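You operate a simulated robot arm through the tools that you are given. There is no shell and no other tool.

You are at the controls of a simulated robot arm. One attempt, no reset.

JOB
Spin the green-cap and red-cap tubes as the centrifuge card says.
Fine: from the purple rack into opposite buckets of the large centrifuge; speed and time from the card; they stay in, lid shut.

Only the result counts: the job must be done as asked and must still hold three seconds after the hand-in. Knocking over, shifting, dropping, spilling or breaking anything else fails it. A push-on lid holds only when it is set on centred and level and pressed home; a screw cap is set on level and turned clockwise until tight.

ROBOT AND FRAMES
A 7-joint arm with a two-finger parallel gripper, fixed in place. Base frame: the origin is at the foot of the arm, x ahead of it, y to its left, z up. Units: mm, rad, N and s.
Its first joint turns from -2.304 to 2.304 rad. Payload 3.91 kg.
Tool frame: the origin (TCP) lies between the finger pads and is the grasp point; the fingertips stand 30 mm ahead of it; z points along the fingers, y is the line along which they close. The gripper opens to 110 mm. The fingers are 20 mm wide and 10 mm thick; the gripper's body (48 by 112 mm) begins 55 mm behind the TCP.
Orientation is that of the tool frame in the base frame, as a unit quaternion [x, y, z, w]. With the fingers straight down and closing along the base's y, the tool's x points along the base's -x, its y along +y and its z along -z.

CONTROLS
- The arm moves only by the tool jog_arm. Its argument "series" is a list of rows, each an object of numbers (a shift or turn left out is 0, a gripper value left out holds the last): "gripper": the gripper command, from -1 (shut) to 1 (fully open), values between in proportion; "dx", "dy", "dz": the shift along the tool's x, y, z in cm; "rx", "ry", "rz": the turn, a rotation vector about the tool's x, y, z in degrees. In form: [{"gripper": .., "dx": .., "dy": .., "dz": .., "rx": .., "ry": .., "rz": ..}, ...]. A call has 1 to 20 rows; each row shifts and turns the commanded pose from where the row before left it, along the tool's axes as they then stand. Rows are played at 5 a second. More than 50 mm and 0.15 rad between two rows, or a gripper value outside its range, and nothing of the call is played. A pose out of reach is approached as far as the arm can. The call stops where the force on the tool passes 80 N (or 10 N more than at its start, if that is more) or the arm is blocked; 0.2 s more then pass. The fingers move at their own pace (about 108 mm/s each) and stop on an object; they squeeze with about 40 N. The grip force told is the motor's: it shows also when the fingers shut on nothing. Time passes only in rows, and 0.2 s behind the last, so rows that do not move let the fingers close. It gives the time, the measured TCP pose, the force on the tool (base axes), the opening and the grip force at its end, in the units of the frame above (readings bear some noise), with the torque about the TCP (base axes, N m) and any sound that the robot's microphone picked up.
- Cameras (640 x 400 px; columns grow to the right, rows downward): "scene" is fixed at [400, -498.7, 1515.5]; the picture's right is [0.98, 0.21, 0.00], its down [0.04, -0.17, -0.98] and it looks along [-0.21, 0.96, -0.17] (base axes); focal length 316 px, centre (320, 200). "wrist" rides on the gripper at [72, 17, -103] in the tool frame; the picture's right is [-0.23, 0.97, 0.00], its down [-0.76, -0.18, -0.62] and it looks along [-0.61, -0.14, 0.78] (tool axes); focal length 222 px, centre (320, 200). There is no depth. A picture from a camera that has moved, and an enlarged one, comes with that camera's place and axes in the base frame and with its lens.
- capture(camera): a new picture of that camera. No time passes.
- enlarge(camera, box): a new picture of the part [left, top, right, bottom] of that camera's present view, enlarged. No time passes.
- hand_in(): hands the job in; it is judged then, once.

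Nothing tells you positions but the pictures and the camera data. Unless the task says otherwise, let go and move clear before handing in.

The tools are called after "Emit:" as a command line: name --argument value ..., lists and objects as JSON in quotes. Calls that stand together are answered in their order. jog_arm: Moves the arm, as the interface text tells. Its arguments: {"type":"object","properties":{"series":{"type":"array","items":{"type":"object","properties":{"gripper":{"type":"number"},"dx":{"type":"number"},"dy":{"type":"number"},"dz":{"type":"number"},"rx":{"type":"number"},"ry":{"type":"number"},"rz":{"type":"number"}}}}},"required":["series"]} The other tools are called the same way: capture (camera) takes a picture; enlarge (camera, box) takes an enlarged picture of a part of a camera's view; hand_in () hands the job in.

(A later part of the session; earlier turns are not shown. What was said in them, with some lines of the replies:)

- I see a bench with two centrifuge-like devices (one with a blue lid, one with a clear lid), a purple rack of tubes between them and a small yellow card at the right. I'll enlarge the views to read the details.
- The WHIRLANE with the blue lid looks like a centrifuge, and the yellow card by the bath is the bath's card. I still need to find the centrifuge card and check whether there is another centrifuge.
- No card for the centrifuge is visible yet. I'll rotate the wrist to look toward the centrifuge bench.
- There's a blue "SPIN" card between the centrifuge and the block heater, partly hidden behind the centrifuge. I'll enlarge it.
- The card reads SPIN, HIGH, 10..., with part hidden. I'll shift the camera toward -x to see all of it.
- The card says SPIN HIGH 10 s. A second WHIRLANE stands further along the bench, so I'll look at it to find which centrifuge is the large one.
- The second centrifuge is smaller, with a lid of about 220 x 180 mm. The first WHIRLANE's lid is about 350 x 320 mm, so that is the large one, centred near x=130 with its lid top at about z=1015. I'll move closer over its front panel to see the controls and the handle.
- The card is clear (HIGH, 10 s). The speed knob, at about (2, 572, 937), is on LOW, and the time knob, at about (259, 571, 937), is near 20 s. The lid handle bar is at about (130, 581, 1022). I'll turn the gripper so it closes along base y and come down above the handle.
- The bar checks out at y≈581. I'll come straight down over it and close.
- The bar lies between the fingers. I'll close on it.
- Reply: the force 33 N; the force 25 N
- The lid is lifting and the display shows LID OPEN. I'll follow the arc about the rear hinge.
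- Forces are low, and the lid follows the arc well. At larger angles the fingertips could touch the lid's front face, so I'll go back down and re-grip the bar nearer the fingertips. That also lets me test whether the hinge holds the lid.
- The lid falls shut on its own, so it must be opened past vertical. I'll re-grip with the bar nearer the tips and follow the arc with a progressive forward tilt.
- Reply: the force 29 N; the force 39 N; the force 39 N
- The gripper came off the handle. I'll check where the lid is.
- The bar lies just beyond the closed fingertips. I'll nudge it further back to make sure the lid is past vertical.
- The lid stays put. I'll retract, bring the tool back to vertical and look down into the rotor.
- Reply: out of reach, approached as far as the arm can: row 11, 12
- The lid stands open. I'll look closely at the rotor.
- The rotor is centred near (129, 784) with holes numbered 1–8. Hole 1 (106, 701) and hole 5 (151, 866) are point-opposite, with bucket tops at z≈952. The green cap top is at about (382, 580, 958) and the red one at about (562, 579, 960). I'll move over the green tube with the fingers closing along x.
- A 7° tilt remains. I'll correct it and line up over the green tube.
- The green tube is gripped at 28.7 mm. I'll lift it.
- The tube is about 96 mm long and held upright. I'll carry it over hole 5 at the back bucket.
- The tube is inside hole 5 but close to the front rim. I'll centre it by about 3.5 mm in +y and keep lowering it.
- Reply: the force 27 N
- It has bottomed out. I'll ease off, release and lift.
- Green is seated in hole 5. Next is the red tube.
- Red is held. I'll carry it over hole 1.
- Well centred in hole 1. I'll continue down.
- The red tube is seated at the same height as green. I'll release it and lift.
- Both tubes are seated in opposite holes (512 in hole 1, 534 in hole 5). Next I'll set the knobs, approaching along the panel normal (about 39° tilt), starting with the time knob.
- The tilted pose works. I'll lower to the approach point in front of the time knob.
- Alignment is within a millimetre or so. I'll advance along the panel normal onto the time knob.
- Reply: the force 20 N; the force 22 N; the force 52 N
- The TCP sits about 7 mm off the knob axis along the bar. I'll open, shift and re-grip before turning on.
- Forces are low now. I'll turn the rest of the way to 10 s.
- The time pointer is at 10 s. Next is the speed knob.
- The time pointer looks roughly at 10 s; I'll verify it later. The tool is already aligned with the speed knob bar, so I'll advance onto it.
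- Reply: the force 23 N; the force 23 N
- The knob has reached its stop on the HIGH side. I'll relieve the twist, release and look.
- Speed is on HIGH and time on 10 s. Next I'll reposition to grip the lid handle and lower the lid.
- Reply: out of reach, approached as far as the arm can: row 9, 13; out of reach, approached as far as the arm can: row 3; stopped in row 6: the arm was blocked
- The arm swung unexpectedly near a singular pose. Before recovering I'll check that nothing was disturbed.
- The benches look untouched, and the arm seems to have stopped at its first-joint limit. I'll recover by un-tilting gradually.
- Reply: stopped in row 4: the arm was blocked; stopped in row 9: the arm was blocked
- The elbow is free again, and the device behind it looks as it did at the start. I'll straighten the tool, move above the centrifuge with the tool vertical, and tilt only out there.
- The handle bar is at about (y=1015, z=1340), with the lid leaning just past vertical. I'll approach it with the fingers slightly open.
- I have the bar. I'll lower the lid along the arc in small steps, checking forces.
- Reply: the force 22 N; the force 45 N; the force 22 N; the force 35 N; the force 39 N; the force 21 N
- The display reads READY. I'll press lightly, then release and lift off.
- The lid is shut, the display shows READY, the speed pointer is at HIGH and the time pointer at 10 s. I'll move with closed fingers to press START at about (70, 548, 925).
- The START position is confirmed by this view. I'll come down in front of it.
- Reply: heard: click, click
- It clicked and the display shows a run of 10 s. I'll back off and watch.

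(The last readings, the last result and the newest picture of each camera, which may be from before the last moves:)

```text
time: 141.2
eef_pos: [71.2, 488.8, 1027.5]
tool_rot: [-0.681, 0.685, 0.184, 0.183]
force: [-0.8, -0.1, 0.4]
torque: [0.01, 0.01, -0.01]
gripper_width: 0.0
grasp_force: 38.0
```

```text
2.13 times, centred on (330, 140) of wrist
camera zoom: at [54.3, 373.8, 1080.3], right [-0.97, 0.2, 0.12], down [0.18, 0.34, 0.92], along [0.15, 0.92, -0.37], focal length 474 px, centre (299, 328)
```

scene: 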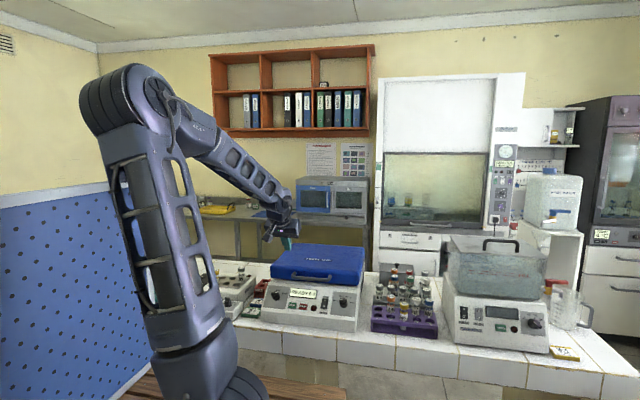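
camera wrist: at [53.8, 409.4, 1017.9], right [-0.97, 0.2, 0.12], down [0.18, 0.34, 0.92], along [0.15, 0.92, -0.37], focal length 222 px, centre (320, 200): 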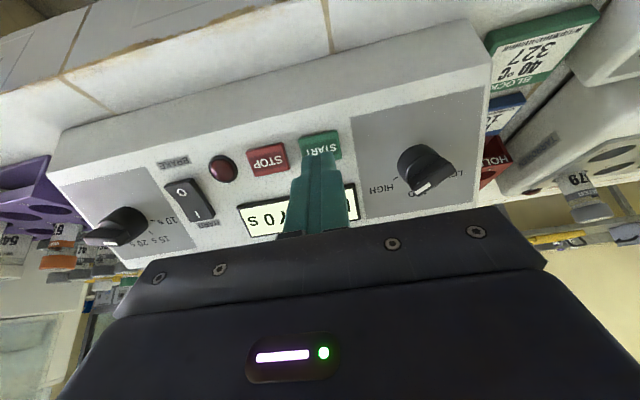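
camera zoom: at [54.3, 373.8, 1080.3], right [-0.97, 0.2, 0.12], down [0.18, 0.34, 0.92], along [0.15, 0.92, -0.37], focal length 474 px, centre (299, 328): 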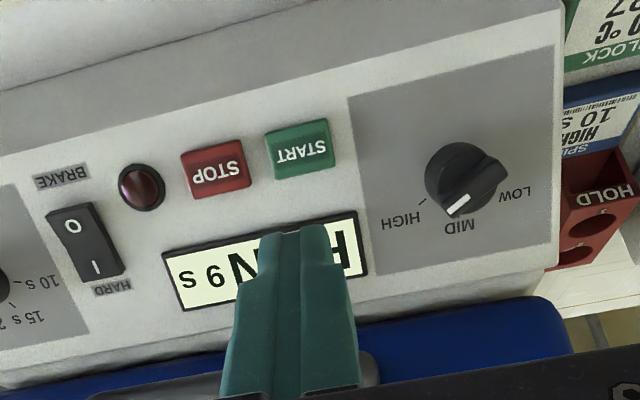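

It's running (RUN 9 s). I'll move clear and wait.

Emit:
jog_arm --series '[{"dz": -3}, {"dz": -3}, {"dx": -2, "dz": -3}, {"ry": 7.5}, {"ry": 7.5}, {"ry": 7.5}, {"ry": 7.5}, {}, {}, {}, {}, {}, {}, {}, {}, {}, {}, {}, {}, {}]'

Emit:
enlarge --camera "scene" --box '[260, 230, 380, 320]'

Emit:
jog_arm --series '[{}, {}, {}, {}, {}, {}, {}, {}, {}, {}, {}, {}, {}, {}, {}, {}, {}, {}, {}, {}]'

Emit:
enlarge --camera "scene" --box '[260, 230, 380, 320]'

```text
time: 145.3
eef_pos: [71.7, 458.0, 1115.1]
tool_rot: [-0.705, 0.71, 0.001, 0.0]
force: [-0.5, -0.8, 0.7]
torque: [-0.04, -0.02, -0.02]
gripper_width: 0.1
grasp_force: 37.8
```

```text
4.44 times, centred on (320, 275) of scene
camera zoom: at [400.0, -498.7, 1515.5], right [0.98, 0.21, 0.0], down [0.04, -0.17, -0.98], along [-0.21, 0.96, -0.17], focal length 1406 px, centre (320, -133)
```

zoom: 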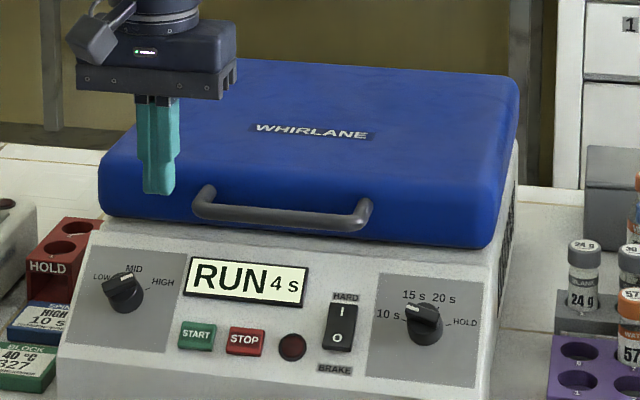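

```text
time: 149.6
eef_pos: [70.3, 459.8, 1115.9]
tool_rot: [-0.705, 0.709, 0.002, -0.001]
force: [-0.1, 0.1, 0.6]
torque: [0.0, 0.0, -0.01]
gripper_width: 0.0
grasp_force: 37.8
```

```text
4.44 times, centred on (320, 275) of scene
camera zoom: at [400.0, -498.7, 1515.5], right [0.98, 0.21, 0.0], down [0.04, -0.17, -0.98], along [-0.21, 0.96, -0.17], focal length 1406 px, centre (320, -133)
```

zoom: 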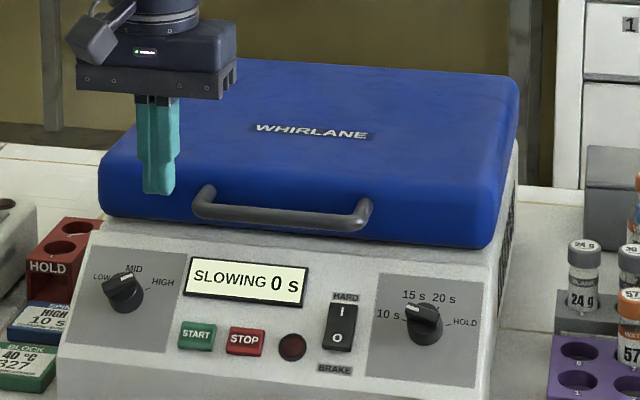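

The run counted down and it's now SLOWING. I'll wait for it to finish.

Emit:
jog_arm --series '[{"dz": -2}, {"dz": -2}, {"dz": -2}, {}, {}, {}, {}, {}, {}, {}, {}, {}, {}, {}, {}, {}, {}, {}, {}, {}]'

Emit:
enlarge --camera "scene" --box '[260, 230, 380, 320]'

Emit:
jog_arm --series '[{}, {}, {}, {}, {}, {}, {}, {}, {}, {}, {}, {}, {}, {}, {}, {}, {}, {}, {}, {}]'

Emit:
enlarge --camera "scene" --box '[260, 230, 380, 320]'

```text
time: 153.8
eef_pos: [69.5, 457.6, 1173.3]
tool_rot: [-0.704, 0.71, 0.002, 0.0]
force: [0.3, -0.1, 0.2]
torque: [0.02, -0.02, 0.0]
gripper_width: 0.1
grasp_force: 37.4
```

```text
4.44 times, centred on (320, 275) of scene
camera zoom: at [400.0, -498.7, 1515.5], right [0.98, 0.21, 0.0], down [0.04, -0.17, -0.98], along [-0.21, 0.96, -0.17], focal length 1406 px, centre (320, -133)
```

zoom: 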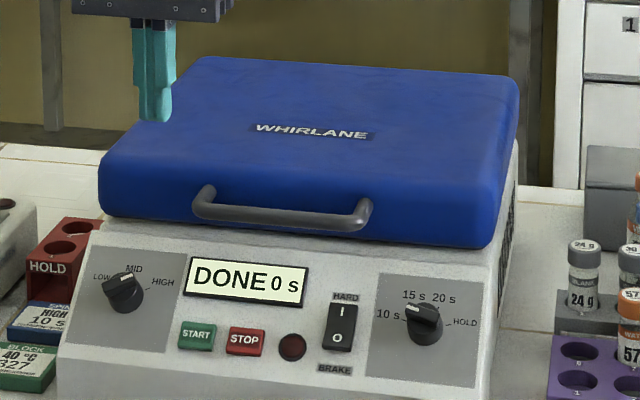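

```text
time: 157.9
eef_pos: [69.0, 458.6, 1172.8]
tool_rot: [-0.704, 0.71, 0.001, 0.0]
force: [0.0, -0.2, -0.4]
torque: [0.01, -0.02, 0.0]
gripper_width: 0.0
grasp_force: 37.1
```

```text
4.44 times, centred on (320, 275) of scene
camera zoom: at [400.0, -498.7, 1515.5], right [0.98, 0.21, 0.0], down [0.04, -0.17, -0.98], along [-0.21, 0.96, -0.17], focal length 1406 px, centre (320, -133)
```

zoom: 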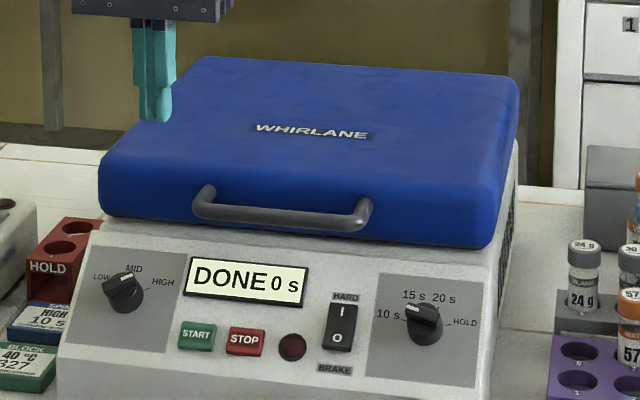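

The display reads DONE, the lid is shut and the gripper is clear. I'll take one last overall look before handing in.

Emit:
capture --camera "scene"

Emit:
capture --camera "wrist"

```text
taken
```

scene: 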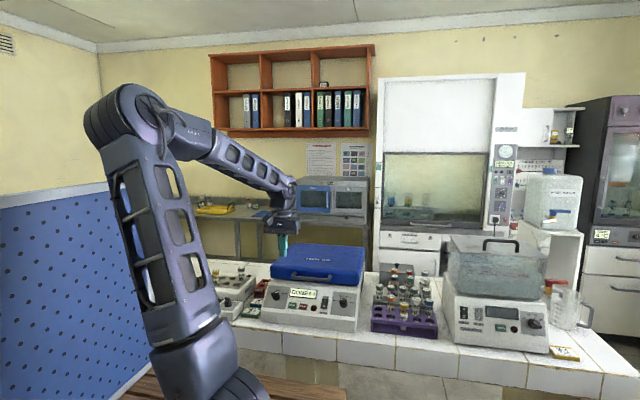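

```text
taken
camera wrist: at [53.1, 385.2, 1276.9], right [-0.97, 0.23, 0.0], down [0.18, 0.76, 0.62], along [0.14, 0.61, -0.78], focal length 222 px, centre (320, 200)
```

wrist: 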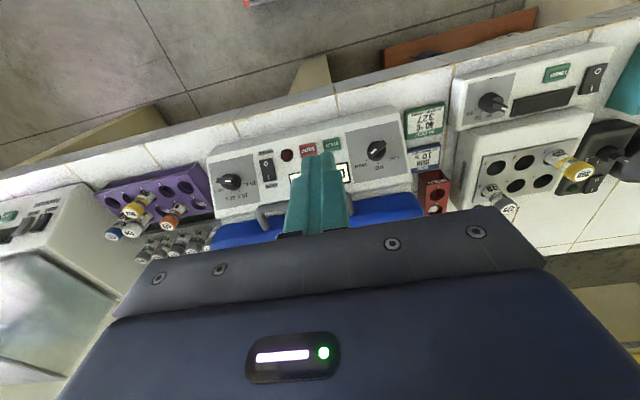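

Everything looks in order: the spin is done, the lid is shut, both tubes are inside and the arm is clear. I'll hand in now.

Emit:
hand_in

```text
The job is handed in.
```

The green-cap (534) and red-cap (512) tubes have been spun at HIGH for 10 s, as the card says. I've handed the job in, but the result hasn't come back to me.

- **Tubes:** 534 went into hole 5 and 512 into hole 1, which are in opposite buckets of the large centrifuge. Both stayed in after the spin.
- **Run:** the display counted down from 10 s, showed SLOWING, and then DONE.
- **Lid:** it was still shut at the last check, and the arm was clear.
- **One unplanned move:** while I was repositioning to close the lid, the arm swung off to the left and reported being blocked three times before I got it back. In the pictures afterwards, nothing on the benches looked moved. A head on a post behind the arm seemed to change position while the arm was over there, but it looked the same as at the start once the arm was back. I don't know for sure what the arm was blocked on, though I suspect its first-joint limit.
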